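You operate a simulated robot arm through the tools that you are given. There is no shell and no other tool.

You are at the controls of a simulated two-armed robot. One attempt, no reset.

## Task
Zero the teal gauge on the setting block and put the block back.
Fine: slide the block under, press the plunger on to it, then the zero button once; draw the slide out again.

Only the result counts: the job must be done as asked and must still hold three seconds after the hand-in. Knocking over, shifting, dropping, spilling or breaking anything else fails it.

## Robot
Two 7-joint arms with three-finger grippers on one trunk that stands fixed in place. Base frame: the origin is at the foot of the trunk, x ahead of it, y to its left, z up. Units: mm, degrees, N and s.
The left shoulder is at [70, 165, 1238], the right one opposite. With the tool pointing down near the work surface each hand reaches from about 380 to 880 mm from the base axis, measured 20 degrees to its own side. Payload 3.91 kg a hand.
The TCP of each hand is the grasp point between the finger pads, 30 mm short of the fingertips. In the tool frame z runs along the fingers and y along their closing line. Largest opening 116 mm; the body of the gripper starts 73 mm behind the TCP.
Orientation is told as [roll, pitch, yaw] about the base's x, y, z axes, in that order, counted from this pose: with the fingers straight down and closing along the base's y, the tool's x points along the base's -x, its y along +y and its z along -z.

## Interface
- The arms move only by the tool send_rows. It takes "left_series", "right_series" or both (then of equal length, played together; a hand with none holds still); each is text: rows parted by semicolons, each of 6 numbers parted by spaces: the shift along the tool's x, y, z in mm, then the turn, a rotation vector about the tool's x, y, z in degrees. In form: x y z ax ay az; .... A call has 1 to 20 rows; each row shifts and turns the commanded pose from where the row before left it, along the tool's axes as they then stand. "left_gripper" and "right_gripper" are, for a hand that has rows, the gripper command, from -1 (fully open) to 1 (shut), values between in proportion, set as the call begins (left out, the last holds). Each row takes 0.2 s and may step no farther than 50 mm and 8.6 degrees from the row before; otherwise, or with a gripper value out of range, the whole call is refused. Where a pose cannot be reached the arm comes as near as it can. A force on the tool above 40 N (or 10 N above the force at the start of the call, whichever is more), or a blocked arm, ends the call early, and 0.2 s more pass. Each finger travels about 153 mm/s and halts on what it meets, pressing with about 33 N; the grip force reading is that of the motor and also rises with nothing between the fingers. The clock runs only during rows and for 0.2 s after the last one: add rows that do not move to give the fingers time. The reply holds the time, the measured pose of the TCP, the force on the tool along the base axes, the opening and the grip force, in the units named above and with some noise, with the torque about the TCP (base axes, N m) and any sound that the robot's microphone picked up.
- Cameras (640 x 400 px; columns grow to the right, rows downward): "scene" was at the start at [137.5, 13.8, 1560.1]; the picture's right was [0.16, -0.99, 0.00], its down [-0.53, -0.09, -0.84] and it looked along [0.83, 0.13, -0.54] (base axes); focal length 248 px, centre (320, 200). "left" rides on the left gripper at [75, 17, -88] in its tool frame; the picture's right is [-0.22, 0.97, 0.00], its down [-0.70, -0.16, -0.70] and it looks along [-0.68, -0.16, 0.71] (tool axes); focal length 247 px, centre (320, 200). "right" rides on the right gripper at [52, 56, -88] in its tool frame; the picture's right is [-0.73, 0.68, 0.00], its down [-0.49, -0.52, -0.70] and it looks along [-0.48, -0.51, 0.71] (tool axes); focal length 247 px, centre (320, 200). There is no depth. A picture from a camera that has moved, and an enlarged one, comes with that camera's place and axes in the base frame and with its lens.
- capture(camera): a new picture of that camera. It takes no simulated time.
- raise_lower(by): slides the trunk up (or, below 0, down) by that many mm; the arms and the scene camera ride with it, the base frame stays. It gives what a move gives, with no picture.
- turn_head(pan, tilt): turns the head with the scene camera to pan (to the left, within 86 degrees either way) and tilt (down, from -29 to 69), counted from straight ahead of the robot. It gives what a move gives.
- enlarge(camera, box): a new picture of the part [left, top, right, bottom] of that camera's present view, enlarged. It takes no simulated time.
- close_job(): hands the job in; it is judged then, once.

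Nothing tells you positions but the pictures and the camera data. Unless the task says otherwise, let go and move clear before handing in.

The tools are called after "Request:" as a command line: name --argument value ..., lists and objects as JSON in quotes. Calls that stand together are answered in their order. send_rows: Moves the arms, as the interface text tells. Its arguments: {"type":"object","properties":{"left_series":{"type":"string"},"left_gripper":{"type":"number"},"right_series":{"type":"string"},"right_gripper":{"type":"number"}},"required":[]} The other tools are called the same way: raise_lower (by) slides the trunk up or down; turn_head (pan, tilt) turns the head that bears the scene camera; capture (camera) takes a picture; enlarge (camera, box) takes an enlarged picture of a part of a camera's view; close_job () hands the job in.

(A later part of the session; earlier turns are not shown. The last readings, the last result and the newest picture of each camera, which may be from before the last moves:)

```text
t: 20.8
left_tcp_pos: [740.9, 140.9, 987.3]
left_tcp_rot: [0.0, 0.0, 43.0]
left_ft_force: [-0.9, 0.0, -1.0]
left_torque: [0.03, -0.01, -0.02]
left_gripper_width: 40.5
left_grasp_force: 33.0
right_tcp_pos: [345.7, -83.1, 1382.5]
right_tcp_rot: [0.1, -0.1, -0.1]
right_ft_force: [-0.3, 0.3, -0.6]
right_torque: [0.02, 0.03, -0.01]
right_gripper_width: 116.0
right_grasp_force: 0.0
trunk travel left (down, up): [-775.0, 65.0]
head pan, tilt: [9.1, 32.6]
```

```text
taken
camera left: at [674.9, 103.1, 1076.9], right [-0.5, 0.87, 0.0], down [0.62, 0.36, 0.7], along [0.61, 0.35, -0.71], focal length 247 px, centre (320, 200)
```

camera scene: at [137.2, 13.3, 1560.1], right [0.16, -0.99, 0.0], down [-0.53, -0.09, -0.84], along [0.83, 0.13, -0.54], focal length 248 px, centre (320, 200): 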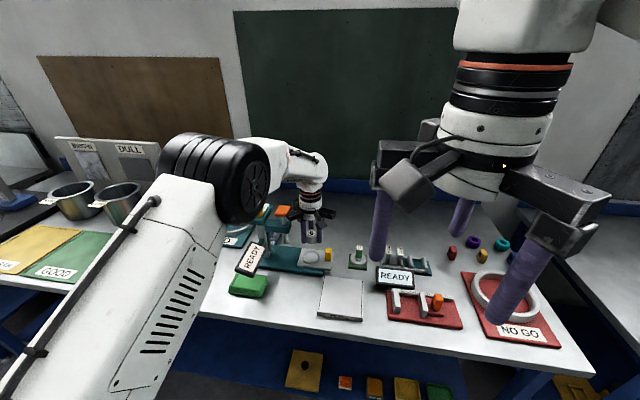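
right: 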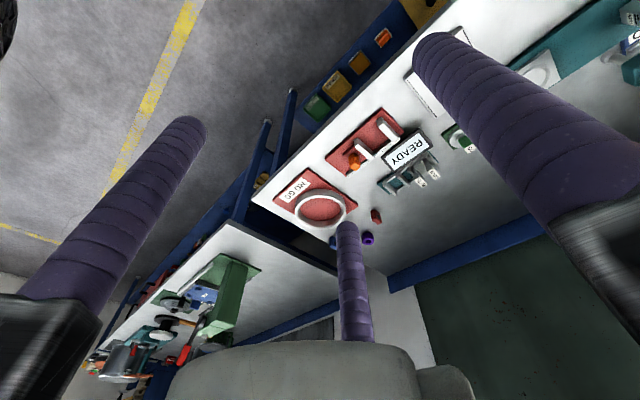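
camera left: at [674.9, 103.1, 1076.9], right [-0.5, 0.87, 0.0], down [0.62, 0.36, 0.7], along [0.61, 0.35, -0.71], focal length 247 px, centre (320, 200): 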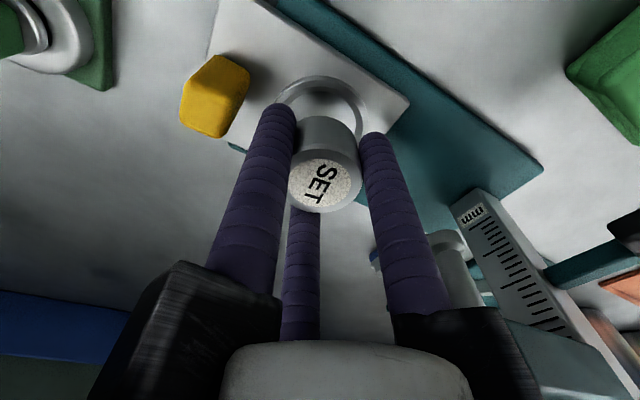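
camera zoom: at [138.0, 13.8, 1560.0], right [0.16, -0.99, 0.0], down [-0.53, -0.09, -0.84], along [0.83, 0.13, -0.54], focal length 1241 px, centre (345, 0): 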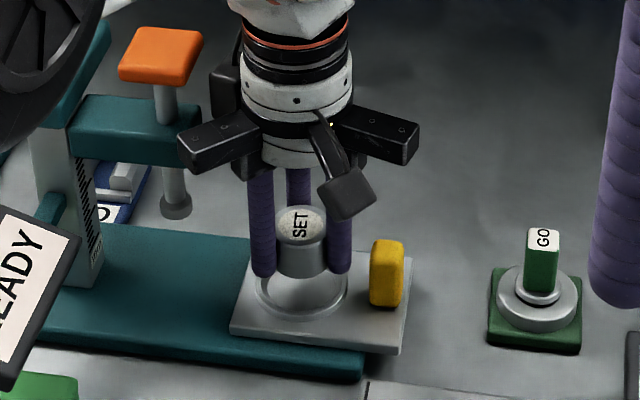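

The fingertips are flush with the block's bottom, so they would hit the seat's raised rim. I'll go back to the plate and regrip the block higher, first returning over the plate.

Request:
send_rows --left_series "0 0 -22 0 0 0;0 0 -22 0 0 0;34.5 0.2 0 0 0 0;34.5 0.2 0 0 0 0;34.5 0.2 0 0 0 0;34.5 0.2 0 0 0 0;34.5 0.2 0 0 0 0;0 0 0 0 0 8.5;0 0 0 0 0 0;0 0 0 0 0 0;0 0 0 0 0 0"

Request:
capture --camera "left"

```text
t: 23.2
left_tcp_pos: [614.1, 25.4, 1032.6]
left_tcp_rot: [-0.2, 0.4, 34.8]
left_ft_force: [-0.5, 0.6, -1.2]
left_torque: [0.03, -0.01, 0.0]
left_gripper_width: 40.4
left_grasp_force: 32.8
right_tcp_pos: [346.1, -82.9, 1381.4]
right_tcp_rot: [-0.1, -0.1, 0.0]
right_ft_force: [-0.4, 0.1, -0.6]
right_torque: [-0.03, -0.01, 0.04]
right_gripper_width: 116.0
right_grasp_force: 0.0
trunk travel left (down, up): [-775.0, 65.0]
head pan, tilt: [9.1, 32.6]
```

```text
taken
camera left: at [543.8, -2.1, 1121.3], right [-0.37, 0.93, -0.01], down [0.66, 0.27, 0.7], along [0.65, 0.26, -0.72], focal length 247 px, centre (320, 200)
```

left: 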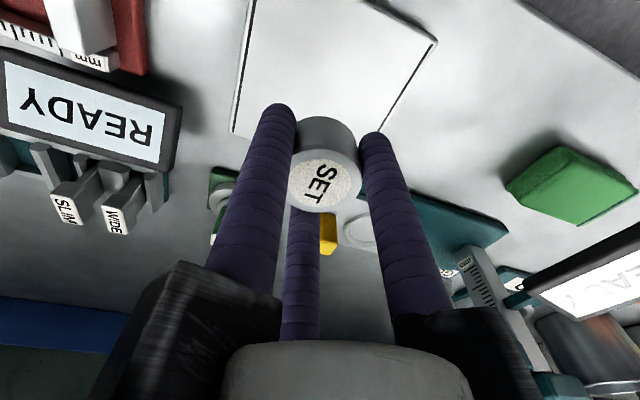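

Lowering the block back onto the plate, slowly at the end.

Request:
send_rows --left_series "0 0 25 0 0 0;0 0 25 0 0 0;0 0 20 0 0 0;0 0 6 0 0 0;0 0 2 0 0 0;0 0 0 0 0 0;0 0 1 0 0 0;0 0 0 0 0 0;0 0 0 0 0 0"

```text
t: 25.2
left_tcp_pos: [614.2, 24.4, 953.1]
left_tcp_rot: [-0.1, 0.2, 34.6]
left_ft_force: [-0.6, -0.6, -1.7]
left_torque: [-0.02, 0.04, -0.02]
left_gripper_width: 40.6
left_grasp_force: 32.8
right_tcp_pos: [346.4, -82.1, 1381.4]
right_tcp_rot: [-0.1, -0.1, 0.1]
right_ft_force: [0.2, 0.8, -0.3]
right_torque: [0.0, 0.02, 0.0]
right_gripper_width: 115.8
right_grasp_force: 0.0
trunk travel left (down, up): [-775.0, 65.0]
head pan, tilt: [9.1, 32.6]
```

Request:
send_rows --left_series "0 0 0.7 0 0 0;0 0 0 0 0 0;0 0 0.5 0 0 0;0 0 0 0 0 0"

```text
t: 26.2
left_tcp_pos: [614.0, 25.5, 952.7]
left_tcp_rot: [-0.2, 0.1, 34.8]
left_ft_force: [0.0, 0.3, -0.9]
left_torque: [-0.01, -0.02, 0.0]
left_gripper_width: 40.6
left_grasp_force: 32.8
right_tcp_pos: [346.2, -81.9, 1381.0]
right_tcp_rot: [0.0, 0.0, 0.0]
right_ft_force: [0.6, 0.3, 0.4]
right_torque: [-0.01, 0.01, 0.0]
right_gripper_width: 116.0
right_grasp_force: 0.1
trunk travel left (down, up): [-775.0, 65.0]
head pan, tilt: [9.1, 32.6]
```

Request:
send_rows --left_series "0 0 0.5 0 0 0;0 0 0 0 0 0;0 0 0.5 0 0 0;0 0 0 0 0 0"

```text
t: 27.2
left_tcp_pos: [615.4, 24.8, 951.2]
left_tcp_rot: [-0.1, 0.1, 34.8]
left_ft_force: [0.4, 0.8, -1.2]
left_torque: [0.0, 0.0, -0.01]
left_gripper_width: 40.6
left_grasp_force: 33.3
right_tcp_pos: [345.3, -82.5, 1382.1]
right_tcp_rot: [0.0, 0.0, 0.1]
right_ft_force: [-0.6, -0.1, 0.5]
right_torque: [-0.02, 0.0, -0.02]
right_gripper_width: 115.9
right_grasp_force: 0.0
trunk travel left (down, up): [-775.0, 65.0]
head pan, tilt: [9.1, 32.6]
```

Request:
send_rows --left_series "0 0 0.5 0 0 0;0 0 0 0 0 0;0 0 0.5 0 0 0;0 0 0 0 0 0"

Request:
enlarge --camera "scene" --box '[300, 240, 380, 330]'

```text
t: 28.2
left_tcp_pos: [614.7, 25.8, 951.6]
left_tcp_rot: [-0.2, 0.1, 34.8]
left_ft_force: [-0.1, -0.1, -1.0]
left_torque: [0.01, -0.03, -0.01]
left_gripper_width: 40.3
left_grasp_force: 33.0
right_tcp_pos: [345.2, -82.0, 1381.9]
right_tcp_rot: [0.0, 0.1, 0.0]
right_ft_force: [-0.3, 0.7, -0.6]
right_torque: [-0.01, -0.02, 0.04]
right_gripper_width: 115.8
right_grasp_force: 0.0
trunk travel left (down, up): [-775.0, 65.0]
head pan, tilt: [9.1, 32.6]
```

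```text
4.44 times, centred on (340, 285) of scene
camera zoom: at [137.6, 13.7, 1560.1], right [0.16, -0.99, 0.0], down [-0.53, -0.09, -0.84], along [0.83, 0.13, -0.54], focal length 1103 px, centre (231, -178)
```

zoom: 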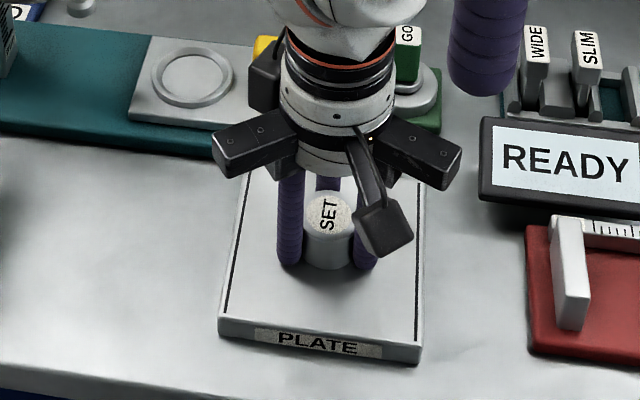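

Request:
send_rows --left_series "0 0 0.7 0 0 0;0 0 0 0 0 0;0 0 0 0 0 0"

Request:
send_rows --left_series "0 0 0.7 0 0 0;0 0 0 0 0 0;0 0 0 0 0 0"

```text
t: 29.0
left_tcp_pos: [615.4, 24.9, 950.4]
left_tcp_rot: [-0.2, 0.1, 34.7]
left_ft_force: [0.3, -0.9, 4.4]
left_torque: [0.1, 0.03, 0.0]
left_gripper_width: 40.5
left_grasp_force: 33.1
right_tcp_pos: [345.5, -83.8, 1381.9]
right_tcp_rot: [0.0, -0.1, 0.0]
right_ft_force: [-0.3, 0.6, -0.8]
right_torque: [0.01, 0.0, 0.0]
right_gripper_width: 116.1
right_grasp_force: 0.1
trunk travel left (down, up): [-775.0, 65.0]
head pan, tilt: [9.1, 32.6]
```

```text
t: 29.8
left_tcp_pos: [614.3, 24.8, 950.1]
left_tcp_rot: [-0.3, 0.0, 34.7]
left_ft_force: [1.9, -0.5, 10.6]
left_torque: [0.21, 0.02, 0.03]
left_gripper_width: 40.5
left_grasp_force: 33.5
right_tcp_pos: [344.7, -83.1, 1381.9]
right_tcp_rot: [0.0, 0.0, -0.1]
right_ft_force: [-0.5, 1.0, 0.5]
right_torque: [-0.01, -0.02, -0.01]
right_gripper_width: 116.0
right_grasp_force: 0.0
trunk travel left (down, up): [-775.0, 65.0]
head pan, tilt: [9.1, 32.6]
```

Contact with the plate at TCP z≈950. Now open to 62 mm, rise 11 mm and regrip higher on the block.

Request:
send_rows --left_series "0 0 0 0 0 0;0 0 0 0 0 0;0 0 -6 0 0 0;0 0 -5 0 0 0;0 0 0 0 0 0;0 0 0 0 0 0" --left_gripper -0.07

Request:
send_rows --left_series "0 0 0 0 0 0;0 0 0 0 0 0;0 0 0 0 0 0" --left_gripper 1

Request:
enlarge --camera "left" --box '[250, 20, 410, 220]'

Request:
enlarge --camera "scene" --box '[300, 240, 380, 330]'

```text
t: 31.2
left_tcp_pos: [613.0, 26.1, 958.6]
left_tcp_rot: [-0.1, 0.3, 34.8]
left_ft_force: [0.7, 0.2, -0.6]
left_torque: [-0.02, 0.0, -0.02]
left_gripper_width: 62.1
left_grasp_force: 0.0
right_tcp_pos: [345.4, -81.8, 1381.4]
right_tcp_rot: [0.0, 0.0, 0.0]
right_ft_force: [-0.3, 0.8, -0.3]
right_torque: [0.03, 0.01, 0.0]
right_gripper_width: 116.0
right_grasp_force: 0.1
trunk travel left (down, up): [-775.0, 65.0]
head pan, tilt: [9.1, 32.6]
```

```text
t: 32.0
left_tcp_pos: [615.6, 25.1, 960.2]
left_tcp_rot: [-0.3, 0.2, 34.8]
left_ft_force: [0.1, -0.3, 0.3]
left_torque: [0.0, 0.02, 0.02]
left_gripper_width: 40.3
left_grasp_force: 33.1
right_tcp_pos: [345.2, -82.4, 1381.3]
right_tcp_rot: [0.0, 0.0, 0.1]
right_ft_force: [0.4, -0.2, 0.0]
right_torque: [0.04, -0.04, -0.02]
right_gripper_width: 116.1
right_grasp_force: 0.2
trunk travel left (down, up): [-775.0, 65.0]
head pan, tilt: [9.1, 32.6]
```

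```text
2.00 times, centred on (330, 120) of left
camera zoom: at [544.0, -2.2, 1049.5], right [-0.37, 0.93, -0.01], down [0.66, 0.27, 0.7], along [0.65, 0.26, -0.72], focal length 494 px, centre (300, 360)
```

zoom: 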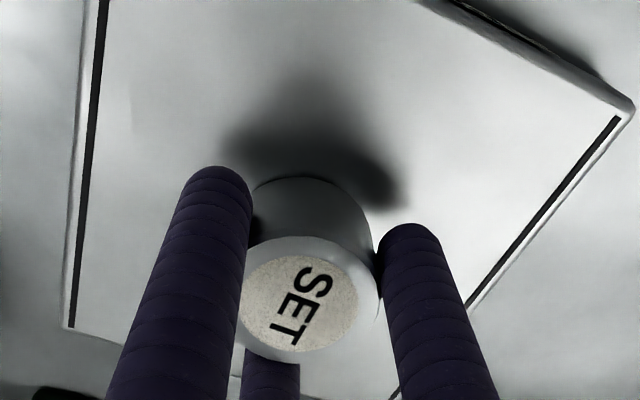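

```text
4.44 times, centred on (340, 285) of scene
camera zoom: at [137.6, 13.6, 1560.1], right [0.16, -0.99, 0.0], down [-0.53, -0.09, -0.84], along [0.83, 0.13, -0.54], focal length 1103 px, centre (231, -178)
```

zoom: 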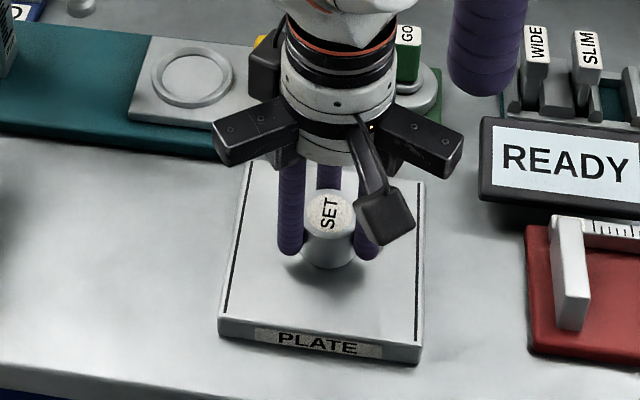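

Regripped about 10 mm higher (tips ~10 mm above the block's bottom). Lifting and returning over the seat.

Request:
send_rows --left_series "0 0 -10 0 0 0;0 0 -25 0 0 0;0 0 -25 0 0 0;0 0 -20 0 0 0;-33.6 4.8 0 0 0 0;-33.6 4.8 0 0 0 0;-33.6 4.8 0 0 0 0;-33.6 4.8 0 0 0 0;-33.6 4.8 0 0 0 0;0 0 0 0 0 -8.5;0 0 20 0 0 0;0 0 20 0 0 0;0 0 0 0 0 0;0 0 0 0 0 0;0 0 0 0 0 0"

Request:
enlarge --camera "left" --box '[250, 20, 410, 220]'

Request:
enlarge --camera "scene" --box '[280, 200, 350, 280]'

```text
t: 35.2
left_tcp_pos: [739.8, 137.7, 999.7]
left_tcp_rot: [-0.1, 0.0, 43.0]
left_ft_force: [-0.6, -0.3, -1.8]
left_torque: [-0.01, -0.02, -0.01]
left_gripper_width: 40.6
left_grasp_force: 33.2
right_tcp_pos: [346.6, -81.3, 1381.1]
right_tcp_rot: [0.0, 0.0, 0.0]
right_ft_force: [0.2, -0.6, -0.3]
right_torque: [-0.03, -0.01, 0.03]
right_gripper_width: 116.3
right_grasp_force: 0.1
trunk travel left (down, up): [-775.0, 65.0]
head pan, tilt: [9.1, 32.6]
```

```text
2.00 times, centred on (330, 120) of left
camera zoom: at [672.9, 100.5, 1087.8], right [-0.5, 0.87, 0.0], down [0.62, 0.36, 0.7], along [0.61, 0.35, -0.71], focal length 494 px, centre (300, 360)
```

zoom: 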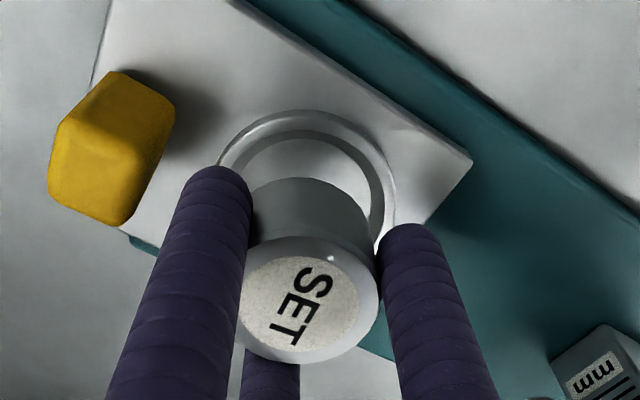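

```text
5.00 times, centred on (315, 240) of scene
camera zoom: at [138.1, 13.9, 1560.0], right [0.16, -0.99, 0.0], down [-0.53, -0.09, -0.84], along [0.83, 0.13, -0.54], focal length 1241 px, centre (345, 0)
```

zoom: 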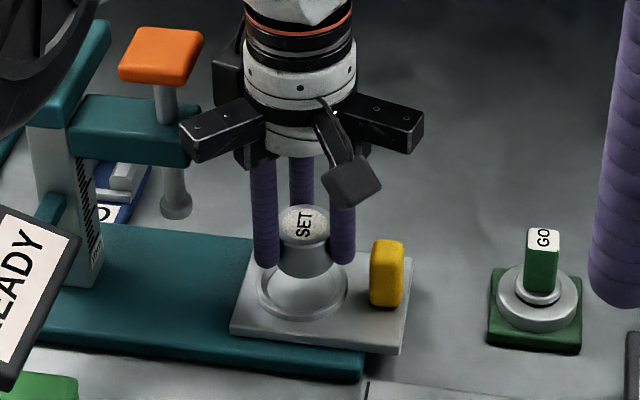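

Combining views, the seat centre is about (743.5, 141.5) with slide surface z≈927. I'll shift accordingly and lower to just above the rim.

Request:
send_rows --left_series "-5.3 0.25 0 0 0 0;0 0 12 0 0 0;0 0 8 0 0 0;0 0 0 0 0 0;0 0 0 0 0 0;0 0 0 0 0 0"

Request:
enlarge --camera "left" --box '[250, 20, 410, 220]'

Request:
enlarge --camera "scene" --box '[285, 215, 335, 280]'

```text
t: 36.6
left_tcp_pos: [742.4, 143.5, 979.2]
left_tcp_rot: [0.0, 0.1, 43.1]
left_ft_force: [0.1, 0.1, -1.4]
left_torque: [-0.02, -0.02, -0.03]
left_gripper_width: 40.6
left_grasp_force: 33.3
right_tcp_pos: [345.0, -82.3, 1381.4]
right_tcp_rot: [0.0, 0.1, 0.0]
right_ft_force: [0.2, 0.1, -0.3]
right_torque: [0.02, 0.02, 0.0]
right_gripper_width: 116.2
right_grasp_force: 0.1
trunk travel left (down, up): [-775.0, 65.0]
head pan, tilt: [9.1, 32.6]
```

```text
2.00 times, centred on (330, 120) of left
camera zoom: at [676.3, 104.5, 1068.4], right [-0.5, 0.87, 0.0], down [0.62, 0.36, 0.7], along [0.61, 0.35, -0.71], focal length 494 px, centre (300, 360)
```

zoom: 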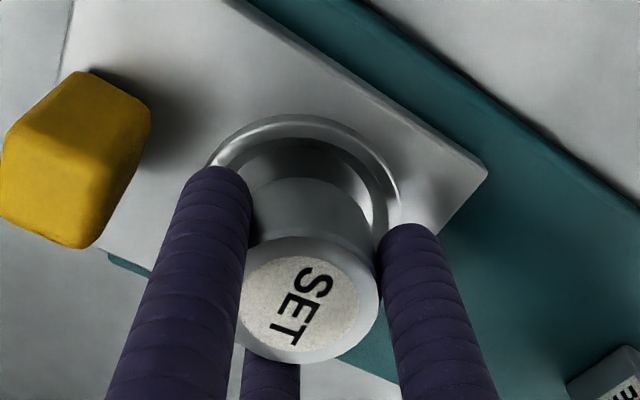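

```text
6.15 times, centred on (310, 248) of scene
camera zoom: at [137.7, 13.7, 1560.1], right [0.16, -0.99, 0.0], down [-0.53, -0.09, -0.84], along [0.83, 0.13, -0.54], focal length 1527 px, centre (382, -92)
```

zoom: 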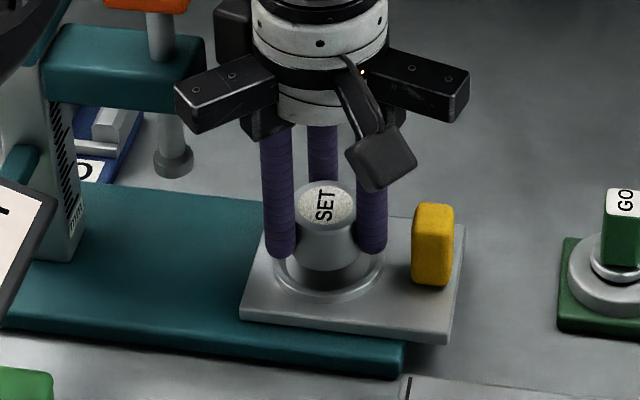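

Alignment looks good within about 1–2 mm from both views. Lowering slowly until contact.

Request:
send_rows --left_series "0.5 0.5 4 0 0 0;0 0 2 0 0 0;0 0 1 0 0 0;0 0 1 0 0 0;0 0 0 0 0 0;0 0 0 0 0 0"

Request:
enlarge --camera "left" --box '[250, 20, 410, 220]'

Request:
enlarge --camera "scene" --box '[285, 215, 335, 280]'

```text
t: 38.0
left_tcp_pos: [743.4, 142.5, 970.9]
left_tcp_rot: [0.0, 0.0, 43.0]
left_ft_force: [0.5, -0.1, -1.2]
left_torque: [0.02, 0.04, -0.01]
left_gripper_width: 40.7
left_grasp_force: 33.2
right_tcp_pos: [344.6, -82.6, 1381.5]
right_tcp_rot: [0.0, 0.1, 0.0]
right_ft_force: [0.1, -0.3, -0.1]
right_torque: [-0.03, -0.02, 0.01]
right_gripper_width: 115.8
right_grasp_force: 0.1
trunk travel left (down, up): [-775.0, 65.0]
head pan, tilt: [9.1, 32.6]
```

```text
2.00 times, centred on (330, 120) of left
camera zoom: at [675.8, 104.7, 1060.4], right [-0.5, 0.87, 0.0], down [0.62, 0.36, 0.7], along [0.61, 0.35, -0.71], focal length 494 px, centre (300, 360)
```

zoom: 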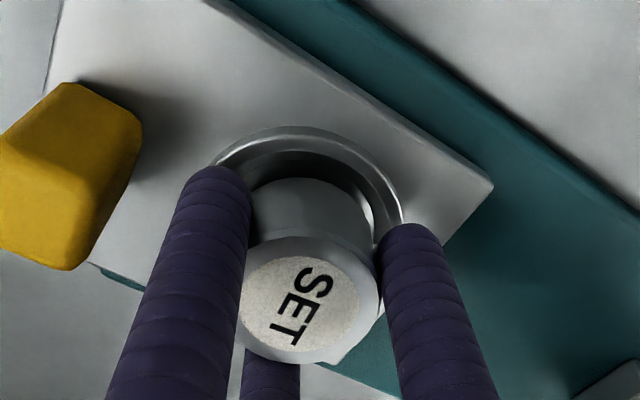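

```text
6.15 times, centred on (310, 248) of scene
camera zoom: at [137.7, 13.7, 1560.1], right [0.16, -0.99, 0.0], down [-0.53, -0.09, -0.84], along [0.83, 0.13, -0.54], focal length 1527 px, centre (382, -92)
```

zoom: 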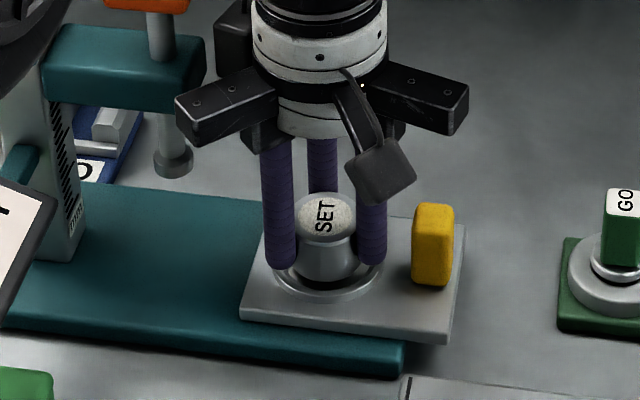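

Request:
send_rows --left_series "0 0 1 0 0 0;0 0 1 0 0 0;0 0 0 0 0 0;0 0 0 0 0 0"

Request:
send_rows --left_series "0 0 1 0 0 0;0 0 0 0 0 0;0 0 0 0 0 0"

Request:
send_rows --left_series "0 0 1 0 0 0;0 0 0 0 0 0;0 0 0 0 0 0"

```text
t: 39.0
left_tcp_pos: [742.4, 143.7, 969.7]
left_tcp_rot: [0.0, 0.0, 43.0]
left_ft_force: [0.4, -0.8, -1.0]
left_torque: [-0.02, -0.03, -0.02]
left_gripper_width: 40.5
left_grasp_force: 33.5
right_tcp_pos: [345.0, -83.4, 1380.3]
right_tcp_rot: [-0.1, 0.0, 0.0]
right_ft_force: [0.3, -0.4, -0.4]
right_torque: [0.0, 0.01, 0.04]
right_gripper_width: 116.2
right_grasp_force: 0.1
trunk travel left (down, up): [-775.0, 65.0]
head pan, tilt: [9.1, 32.6]
```

```text
t: 39.8
left_tcp_pos: [742.0, 144.0, 968.6]
left_tcp_rot: [0.0, 0.1, 43.0]
left_ft_force: [-0.3, 0.2, -1.3]
left_torque: [-0.03, -0.01, 0.02]
left_gripper_width: 40.9
left_grasp_force: 33.2
right_tcp_pos: [345.3, -83.2, 1380.8]
right_tcp_rot: [0.0, 0.0, -0.1]
right_ft_force: [0.2, -0.4, 0.4]
right_torque: [0.02, -0.02, 0.0]
right_gripper_width: 115.9
right_grasp_force: 0.0
trunk travel left (down, up): [-775.0, 65.0]
head pan, tilt: [9.1, 32.6]
```

```text
t: 40.6
left_tcp_pos: [742.2, 142.6, 967.5]
left_tcp_rot: [0.0, 0.0, 42.9]
left_ft_force: [0.6, -0.4, -1.0]
left_torque: [-0.01, 0.04, -0.01]
left_gripper_width: 40.6
left_grasp_force: 32.5
right_tcp_pos: [346.3, -82.2, 1381.9]
right_tcp_rot: [0.0, 0.0, 0.1]
right_ft_force: [0.9, -0.2, 0.4]
right_torque: [0.01, 0.01, 0.03]
right_gripper_width: 115.9
right_grasp_force: 0.1
trunk travel left (down, up): [-775.0, 65.0]
head pan, tilt: [9.1, 32.6]
```

Still no contact with TCP at 967.5; continuing down in 1 mm steps.

Request:
send_rows --left_series "0 0 1 0 0 0;0 0 0 0 0 0;0 0 0 0 0 0"

Request:
send_rows --left_series "0 0 1 0 0 0;0 0 0 0 0 0;0 0 0 0 0 0"

Request:
enlarge --camera "left" --box '[250, 20, 410, 220]'

Request:
enlarge --camera "scene" --box '[285, 215, 335, 280]'

```text
t: 41.4
left_tcp_pos: [742.2, 143.2, 965.8]
left_tcp_rot: [0.0, 0.0, 43.0]
left_ft_force: [-0.1, 0.0, -0.9]
left_torque: [0.01, -0.01, -0.02]
left_gripper_width: 40.7
left_grasp_force: 32.5
right_tcp_pos: [344.8, -82.5, 1381.4]
right_tcp_rot: [-0.1, 0.0, -0.1]
right_ft_force: [-0.3, 0.0, 0.6]
right_torque: [0.0, -0.01, 0.0]
right_gripper_width: 116.2
right_grasp_force: 0.1
trunk travel left (down, up): [-775.0, 65.0]
head pan, tilt: [9.1, 32.6]
```

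```text
t: 42.2
left_tcp_pos: [741.8, 142.7, 966.6]
left_tcp_rot: [0.0, -0.1, 43.1]
left_ft_force: [0.0, -0.4, 0.9]
left_torque: [-0.07, -0.02, 0.02]
left_gripper_width: 40.8
left_grasp_force: 32.6
right_tcp_pos: [345.3, -82.0, 1382.6]
right_tcp_rot: [0.0, 0.0, 0.0]
right_ft_force: [-1.0, 0.3, 1.0]
right_torque: [0.02, -0.01, -0.01]
right_gripper_width: 115.6
right_grasp_force: 0.1
trunk travel left (down, up): [-775.0, 65.0]
head pan, tilt: [9.1, 32.6]
```

```text
2.00 times, centred on (330, 120) of left
camera zoom: at [675.4, 104.8, 1054.7], right [-0.5, 0.87, 0.0], down [0.62, 0.36, 0.7], along [0.61, 0.35, -0.71], focal length 494 px, centre (300, 360)
```

zoom: 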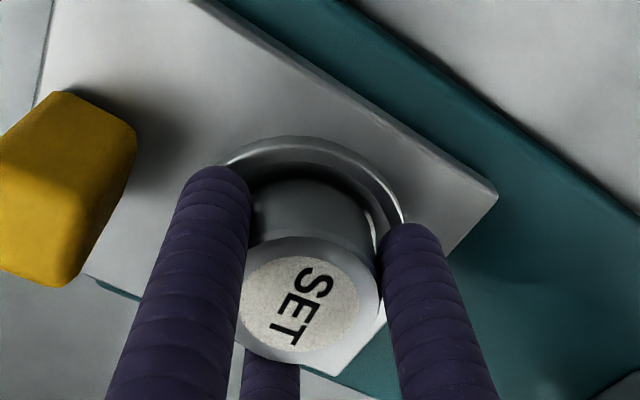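

```text
6.15 times, centred on (310, 248) of scene
camera zoom: at [137.4, 13.6, 1560.1], right [0.16, -0.99, 0.0], down [-0.53, -0.09, -0.84], along [0.83, 0.13, -0.54], focal length 1527 px, centre (382, -92)
```

zoom: 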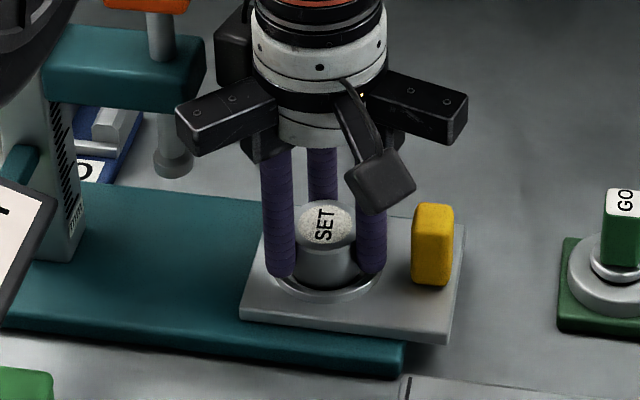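

Request:
send_rows --left_series "0 0 1 0 0 0;0 0 0 0 0 0;0 0 0 0 0 0"

```text
t: 43.0
left_tcp_pos: [741.8, 143.2, 967.2]
left_tcp_rot: [-0.1, -0.1, 42.9]
left_ft_force: [2.7, -0.2, 8.4]
left_torque: [-0.14, 0.02, 0.05]
left_gripper_width: 40.5
left_grasp_force: 33.2
right_tcp_pos: [344.5, -82.9, 1382.2]
right_tcp_rot: [-0.1, -0.1, 0.1]
right_ft_force: [0.6, -0.4, 0.6]
right_torque: [-0.02, -0.01, -0.01]
right_gripper_width: 116.0
right_grasp_force: 0.1
trunk travel left (down, up): [-775.0, 65.0]
head pan, tilt: [9.1, 32.6]
```

Contact at TCP ≈966.5, i.e. the seat floor at z≈926.5 as estimated. Releasing with a small opening (to 54 mm, the handle is close to one finger), then checking.

Request:
send_rows --left_series "0 0 0 0 0 0;0 0 0 0 0 0;0 0 0 0 0 0" --left_gripper 0.07

Request:
enlarge --camera "left" --box '[250, 20, 410, 220]'

Request:
enlarge --camera "scene" --box '[285, 215, 335, 280]'

```text
t: 43.8
left_tcp_pos: [742.6, 143.3, 964.6]
left_tcp_rot: [-0.1, 0.0, 43.1]
left_ft_force: [0.4, 0.1, 0.2]
left_torque: [0.0, 0.01, -0.04]
left_gripper_width: 53.8
left_grasp_force: 0.1
right_tcp_pos: [346.9, -81.4, 1381.6]
right_tcp_rot: [0.0, 0.0, 0.0]
right_ft_force: [-0.5, -0.2, 1.0]
right_torque: [-0.02, 0.01, 0.01]
right_gripper_width: 115.7
right_grasp_force: 0.1
trunk travel left (down, up): [-775.0, 65.0]
head pan, tilt: [9.1, 32.6]
```

```text
2.00 times, centred on (330, 120) of left
camera zoom: at [675.3, 104.9, 1053.0], right [-0.5, 0.87, 0.0], down [0.62, 0.36, 0.7], along [0.61, 0.35, -0.71], focal length 494 px, centre (300, 360)
```

zoom: 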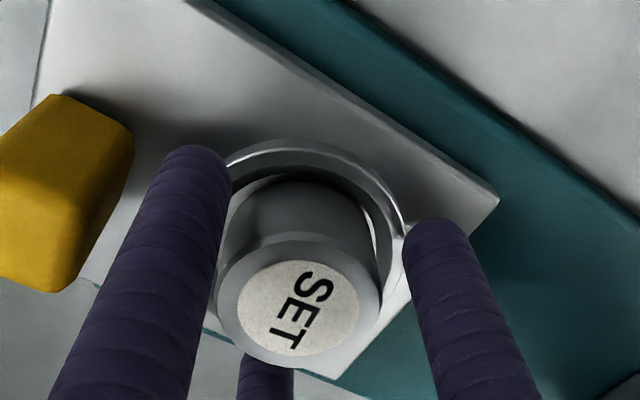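

```text
6.15 times, centred on (310, 248) of scene
camera zoom: at [137.8, 13.8, 1560.1], right [0.16, -0.99, 0.0], down [-0.53, -0.09, -0.84], along [0.83, 0.13, -0.54], focal length 1527 px, centre (382, -92)
```

zoom: 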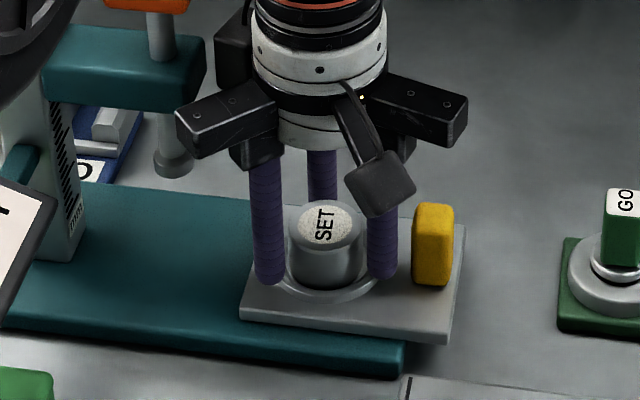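

The block sits in the seat. Lifting the hand straight up.

Request:
send_rows --left_series "0 0 -10 0 0 0;0 0 -20 0 0 0;0 0 -25 0 0 0;0 0 -25 0 0 0;0 0 0 0 0 0;0 0 0 0 0 0"

Request:
capture --camera "left"

Request:
enlarge --camera "scene" --box '[270, 215, 340, 280]'

```text
t: 45.2
left_tcp_pos: [742.2, 143.2, 1045.2]
left_tcp_rot: [0.0, -0.1, 43.0]
left_ft_force: [0.0, 0.0, -1.0]
left_torque: [0.01, 0.02, 0.01]
left_gripper_width: 53.9
left_grasp_force: 0.0
right_tcp_pos: [345.5, -82.3, 1381.5]
right_tcp_rot: [0.0, 0.0, 0.0]
right_ft_force: [-0.2, 0.3, -0.1]
right_torque: [0.02, -0.01, 0.01]
right_gripper_width: 115.9
right_grasp_force: 0.1
trunk travel left (down, up): [-775.0, 65.0]
head pan, tilt: [9.1, 32.6]
```

```text
taken
camera left: at [675.7, 105.5, 1133.5], right [-0.5, 0.87, 0.0], down [0.62, 0.36, 0.7], along [0.61, 0.35, -0.71], focal length 247 px, centre (320, 200)
```

left: 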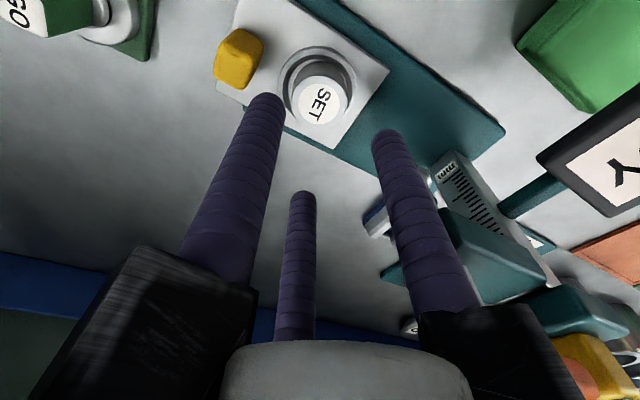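

```text
6.15 times, centred on (305, 248) of scene
camera zoom: at [137.6, 13.7, 1560.1], right [0.16, -0.99, 0.0], down [-0.53, -0.09, -0.84], along [0.83, 0.13, -0.54], focal length 1527 px, centre (412, -92)
```

zoom: 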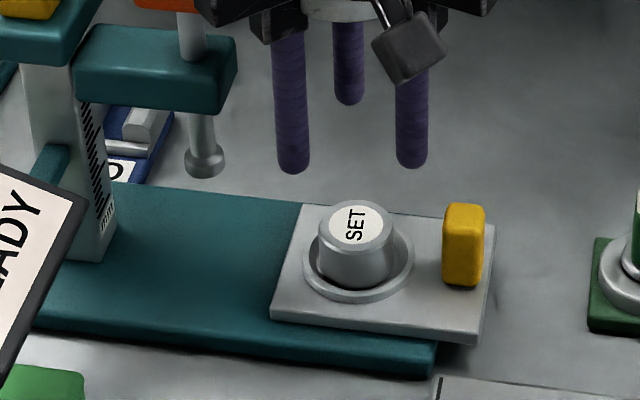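

Block seated and stable. Now closing the fingers and going to the outer (−y) side of the slide handle, at about (750, 42), then lowering.

Request:
send_rows --left_series "21.1 -26.4 0 0 0 0;21.1 -26.4 0 0 0 0;21.1 -26.4 0 0 0 0;0 0 0 0 0 0;0 0 20 0 0 0;0 0 20 0 0 0;0 0 0 0 0 0;0 0 0 0 0 0" --left_gripper 1

Request:
capture --camera "left"

Request:
enlarge --camera "scene" --box '[250, 190, 380, 290]'

```text
t: 47.0
left_tcp_pos: [749.3, 41.5, 1005.8]
left_tcp_rot: [0.0, 0.0, 43.0]
left_ft_force: [0.2, 0.0, -0.4]
left_torque: [0.0, -0.02, 0.04]
left_gripper_width: 9.2
left_grasp_force: 33.1
right_tcp_pos: [346.1, -82.7, 1382.4]
right_tcp_rot: [0.1, 0.0, 0.0]
right_ft_force: [0.6, 0.3, -0.5]
right_torque: [0.01, 0.01, -0.02]
right_gripper_width: 116.1
right_grasp_force: 0.1
trunk travel left (down, up): [-775.0, 65.0]
head pan, tilt: [9.1, 32.6]
```

```text
taken
camera left: at [683.3, 3.9, 1093.8], right [-0.5, 0.87, 0.0], down [0.62, 0.36, 0.7], along [0.61, 0.35, -0.71], focal length 247 px, centre (320, 200)
```

left: 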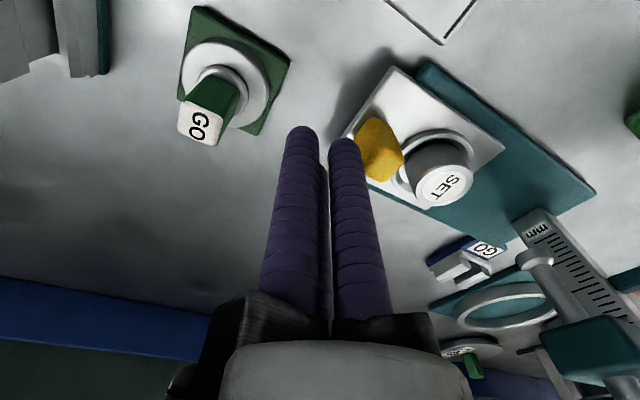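

```text
4.00 times, centred on (315, 240) of scene
camera zoom: at [137.6, 13.6, 1560.1], right [0.16, -0.99, 0.0], down [-0.53, -0.09, -0.84], along [0.83, 0.13, -0.54], focal length 993 px, centre (340, 40)
```

zoom: 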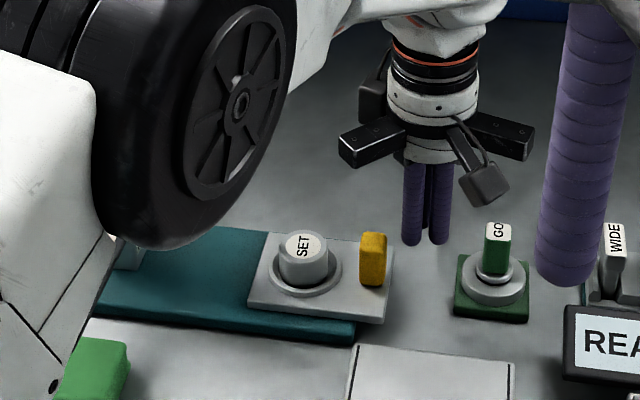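

Request:
enlarge --camera "left" --box '[270, 60, 490, 220]'

```text
2.50 times, centred on (380, 140) of left
camera zoom: at [683.3, 3.9, 1093.8], right [-0.5, 0.87, 0.0], down [0.62, 0.36, 0.7], along [0.61, 0.35, -0.71], focal length 617 px, centre (170, 350)
```

zoom: 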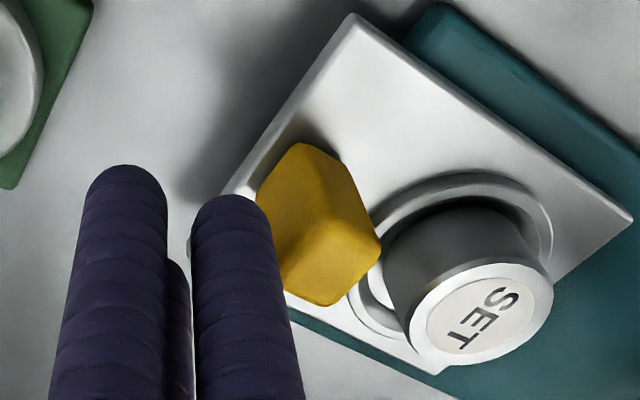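

The handle is clear of the fingertips. Lowering to tip height ≈937, then approaching the handle gently.

Request:
send_rows --left_series "0 0 20 0 0 0;0 0 18 0 0 0;-3.19 3.85 0 0 0 0;-3.19 3.85 0 0 0 0;0 0 0 0 0 0;0 0 0 0 0 0"

Request:
enlarge --camera "left" --box '[270, 60, 490, 220]'

Request:
enlarge --camera "scene" --box '[280, 210, 380, 290]'

```text
t: 48.4
left_tcp_pos: [748.8, 51.6, 967.3]
left_tcp_rot: [0.0, 0.0, 43.0]
left_ft_force: [0.2, 0.1, 0.8]
left_torque: [0.01, 0.02, 0.03]
left_gripper_width: 9.0
left_grasp_force: 33.8
right_tcp_pos: [345.4, -81.5, 1382.4]
right_tcp_rot: [-0.1, 0.0, 0.0]
right_ft_force: [-0.4, 0.7, 0.0]
right_torque: [0.01, 0.01, -0.04]
right_gripper_width: 115.9
right_grasp_force: 0.1
trunk travel left (down, up): [-775.0, 65.0]
head pan, tilt: [9.1, 32.6]
```

```text
2.50 times, centred on (380, 140) of left
camera zoom: at [682.5, 13.9, 1055.8], right [-0.5, 0.87, 0.0], down [0.62, 0.36, 0.7], along [0.61, 0.35, -0.71], focal length 617 px, centre (170, 350)
```

zoom: 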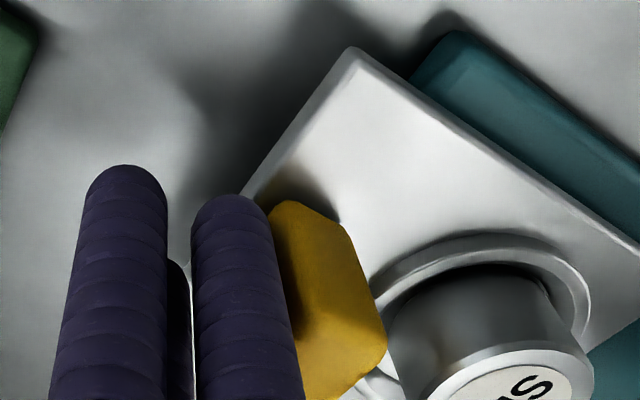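

```text
5.00 times, centred on (330, 250) of scene
camera zoom: at [137.3, 13.8, 1560.1], right [0.16, -0.99, 0.0], down [-0.53, -0.09, -0.84], along [0.83, 0.13, -0.54], focal length 1241 px, centre (270, -50)
```

zoom: 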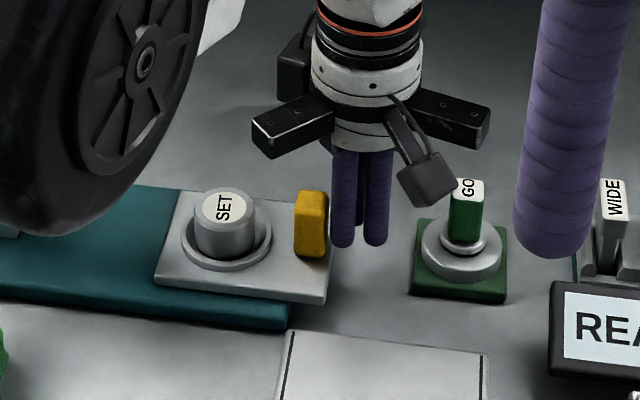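

The finger cluster is right next to the handle. Beginning to push along the slide axis, watching force.

Request:
send_rows --left_series "-1.9 2.3 0 0 0 0;-1.9 2.3 0 0 0 0;-1.9 2.3 0 0 0 0;-1.9 2.3 0 0 0 0;-1.9 2.3 0 0 0 0;0 0 0 0 0 0"

Request:
enlarge --camera "scene" --box '[280, 210, 380, 290]'

```text
t: 49.8
left_tcp_pos: [748.6, 66.8, 966.8]
left_tcp_rot: [0.0, -0.1, 42.9]
left_ft_force: [1.0, -1.0, 0.4]
left_torque: [-0.04, -0.01, -0.01]
left_gripper_width: 9.1
left_grasp_force: 32.5
right_tcp_pos: [345.0, -82.9, 1383.0]
right_tcp_rot: [0.0, 0.0, 0.0]
right_ft_force: [-0.8, -0.5, 0.3]
right_torque: [-0.03, -0.01, 0.01]
right_gripper_width: 116.2
right_grasp_force: 0.1
trunk travel left (down, up): [-775.0, 65.0]
head pan, tilt: [9.1, 32.6]
```

```text
5.00 times, centred on (330, 250) of scene
camera zoom: at [137.6, 13.4, 1560.1], right [0.16, -0.99, 0.0], down [-0.53, -0.09, -0.84], along [0.83, 0.13, -0.54], focal length 1241 px, centre (270, -50)
```

zoom: 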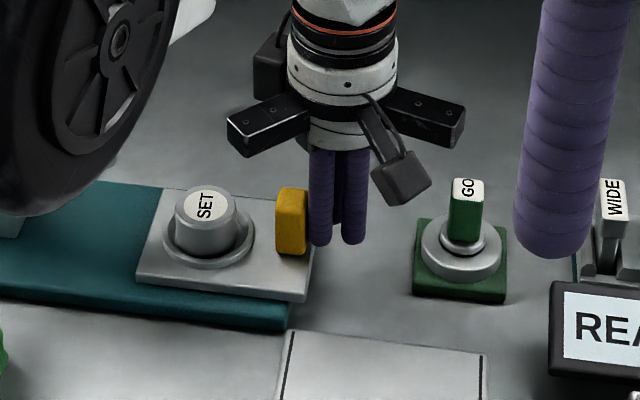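

The slide moves easily (~1 N) and the base stays. Continuing to push in about 45 mm.

Request:
send_rows --left_series "-2.55 3.08 0 0 0 0;-2.55 3.08 0 0 0 0;-2.55 3.08 0 0 0 0;-2.55 3.08 0 0 0 0;-2.55 3.08 0 0 0 0;-2.55 3.08 0 0 0 0;-2.55 3.08 0 0 0 0;-2.55 3.08 0 0 0 0;-2.55 3.08 0 0 0 0;-2.55 3.08 0 0 0 0;-2.55 3.08 0 0 0 0;0 0 0 0 0 0;0 0 0 0 0 0"

Request:
capture --camera "left"

Request:
enlarge --camera "left" --box '[300, 60, 520, 280]'

Request:
enlarge --camera "scene" --box '[240, 190, 360, 290]'

```text
t: 52.6
left_tcp_pos: [745.7, 111.4, 966.6]
left_tcp_rot: [0.0, -0.1, 43.0]
left_ft_force: [0.7, -0.1, -0.7]
left_torque: [-0.03, 0.0, -0.02]
left_gripper_width: 9.1
left_grasp_force: 32.8
right_tcp_pos: [346.2, -82.4, 1383.1]
right_tcp_rot: [0.0, 0.0, 0.0]
right_ft_force: [-0.3, 0.5, 0.7]
right_torque: [0.01, 0.03, 0.0]
right_gripper_width: 116.0
right_grasp_force: 0.0
trunk travel left (down, up): [-775.0, 65.0]
head pan, tilt: [9.1, 32.6]
```

```text
taken
camera left: at [678.4, 72.4, 1055.8], right [-0.5, 0.87, 0.0], down [0.62, 0.36, 0.7], along [0.61, 0.35, -0.71], focal length 247 px, centre (320, 200)
```

left: 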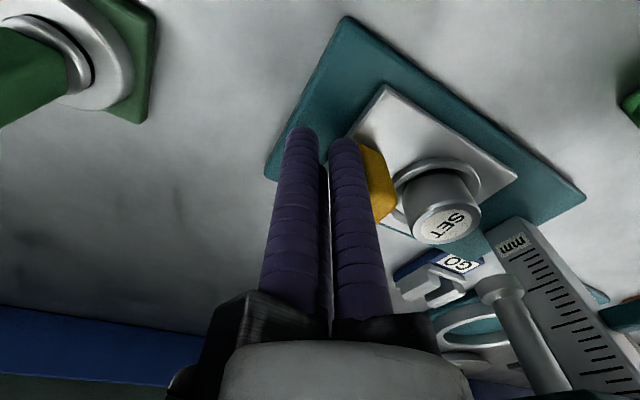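

```text
1.82 times, centred on (410, 170) of left
camera zoom: at [678.4, 72.4, 1055.8], right [-0.5, 0.87, 0.0], down [0.62, 0.36, 0.7], along [0.61, 0.35, -0.71], focal length 449 px, centre (156, 254)
```

zoom: 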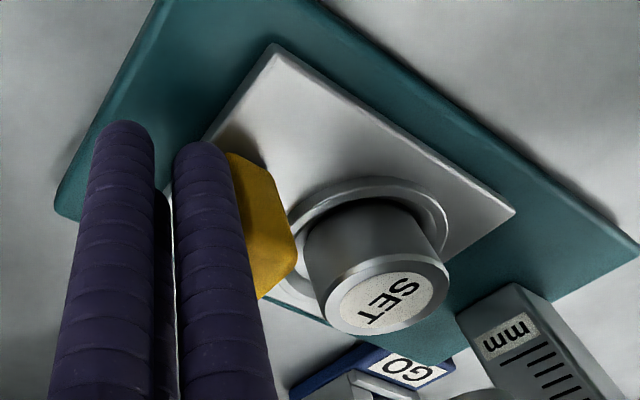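

```text
4.00 times, centred on (300, 240) of scene
camera zoom: at [137.6, 13.6, 1560.1], right [0.16, -0.99, 0.0], down [-0.53, -0.09, -0.84], along [0.83, 0.13, -0.54], focal length 993 px, centre (400, 40)
```

zoom: 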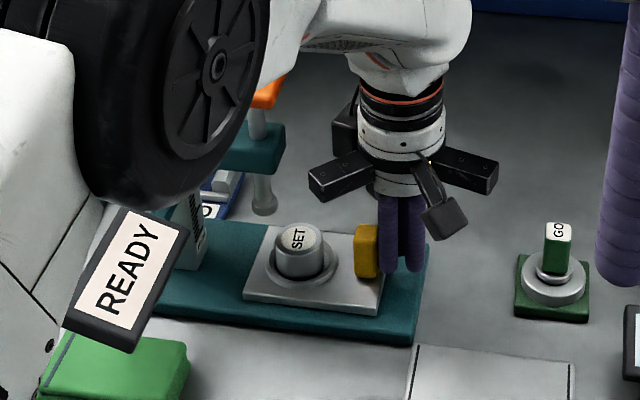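

The slide has moved ~57 mm with about 27 mm left. Pushing on 20 mm, then finishing in small steps.

Request:
send_rows --left_series "-2.55 3.08 0 0 0 0;-2.55 3.08 0 0 0 0;-2.55 3.08 0 0 0 0;-2.55 3.08 0 0 0 0;-2.55 3.08 0 0 0 0;0 0 0 0 0 0;0 0 0 0 0 0"

Request:
enlarge --camera "left" --box '[300, 60, 520, 280]'

Request:
enlarge --camera "scene" --box '[240, 180, 340, 270]'

```text
t: 54.2
left_tcp_pos: [742.7, 131.3, 966.8]
left_tcp_rot: [0.0, -0.1, 43.0]
left_ft_force: [0.5, -0.9, -0.1]
left_torque: [-0.04, 0.02, 0.03]
left_gripper_width: 9.1
left_grasp_force: 32.6
right_tcp_pos: [346.8, -82.8, 1381.3]
right_tcp_rot: [0.0, 0.0, -0.1]
right_ft_force: [-0.5, 0.0, 0.4]
right_torque: [-0.01, 0.0, 0.03]
right_gripper_width: 116.1
right_grasp_force: 0.1
trunk travel left (down, up): [-775.0, 65.0]
head pan, tilt: [9.1, 32.6]
```

```text
1.82 times, centred on (410, 170) of left
camera zoom: at [677.0, 92.8, 1055.4], right [-0.5, 0.87, 0.0], down [0.62, 0.36, 0.7], along [0.61, 0.35, -0.71], focal length 449 px, centre (156, 254)
```

zoom: 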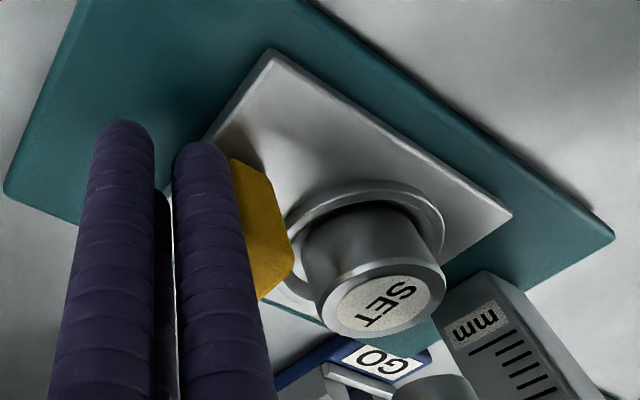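

```text
4.44 times, centred on (290, 225) of scene
camera zoom: at [137.6, 13.6, 1560.1], right [0.16, -0.99, 0.0], down [-0.53, -0.09, -0.84], along [0.83, 0.13, -0.54], focal length 1103 px, centre (453, 89)
```

zoom: 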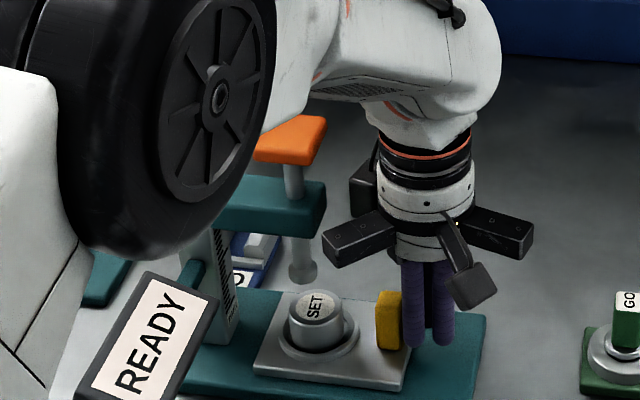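

About 9 mm remain until the block lies under the plunger. Finishing in small steps and watching for an end stop.

Request:
send_rows --left_series "-1.28 1.54 0 0 0 0;-1.28 1.54 0 0 0 0;-1.28 1.54 0 0 0 0;0 0 0 0 0 0"

Request:
send_rows --left_series "-0.64 0.77 0 0 0 0;-0.64 0.77 0 0 0 0;0 0 0 0 0 0"

Request:
enlarge --camera "scene" --box '[240, 180, 340, 270]'

Request:
enlarge --camera "left" --box '[360, 80, 580, 300]'

```text
t: 55.2
left_tcp_pos: [743.5, 137.2, 967.5]
left_tcp_rot: [0.0, 0.0, 43.0]
left_ft_force: [-0.3, -1.2, -0.9]
left_torque: [-0.03, 0.01, 0.0]
left_gripper_width: 9.0
left_grasp_force: 33.1
right_tcp_pos: [346.5, -82.5, 1382.1]
right_tcp_rot: [0.0, 0.0, 0.0]
right_ft_force: [-0.7, -0.2, 0.7]
right_torque: [-0.01, -0.02, 0.01]
right_gripper_width: 116.0
right_grasp_force: 0.1
trunk travel left (down, up): [-775.0, 65.0]
head pan, tilt: [9.1, 32.6]
```

```text
t: 56.0
left_tcp_pos: [743.5, 137.6, 966.7]
left_tcp_rot: [0.1, -0.1, 43.0]
left_ft_force: [0.4, -1.3, -0.2]
left_torque: [-0.03, 0.02, 0.0]
left_gripper_width: 9.3
left_grasp_force: 33.0
right_tcp_pos: [345.8, -82.3, 1381.4]
right_tcp_rot: [0.0, 0.0, 0.0]
right_ft_force: [0.0, 0.1, -0.3]
right_torque: [-0.01, -0.02, 0.0]
right_gripper_width: 116.1
right_grasp_force: 0.1
trunk travel left (down, up): [-775.0, 65.0]
head pan, tilt: [9.1, 32.6]
```

```text
4.44 times, centred on (290, 225) of scene
camera zoom: at [137.6, 13.4, 1560.1], right [0.16, -0.99, 0.0], down [-0.53, -0.09, -0.84], along [0.83, 0.13, -0.54], focal length 1103 px, centre (453, 89)
```

zoom: 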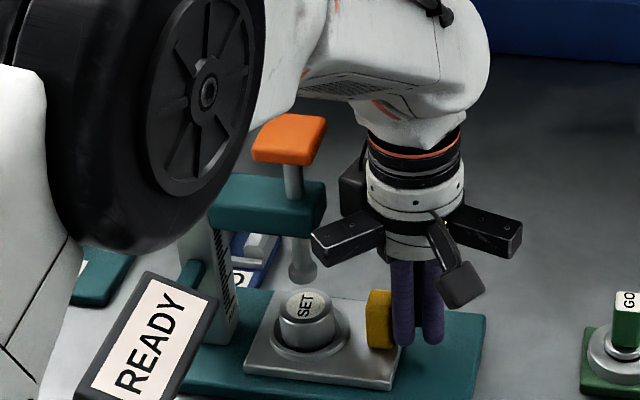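

```text
1.82 times, centred on (470, 190) of left
camera zoom: at [676.8, 100.2, 1055.5], right [-0.5, 0.87, 0.0], down [0.62, 0.36, 0.7], along [0.61, 0.35, -0.71], focal length 449 px, centre (47, 218)
```

zoom: 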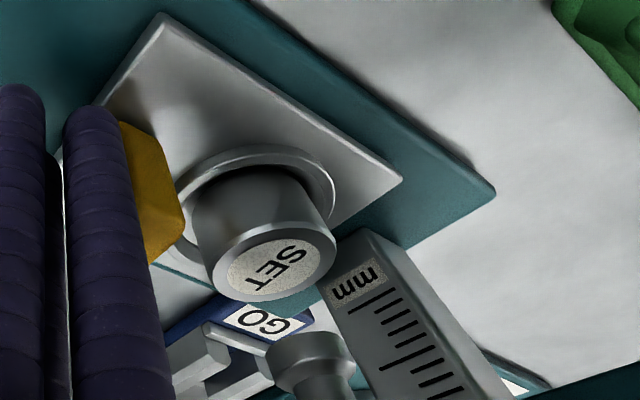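

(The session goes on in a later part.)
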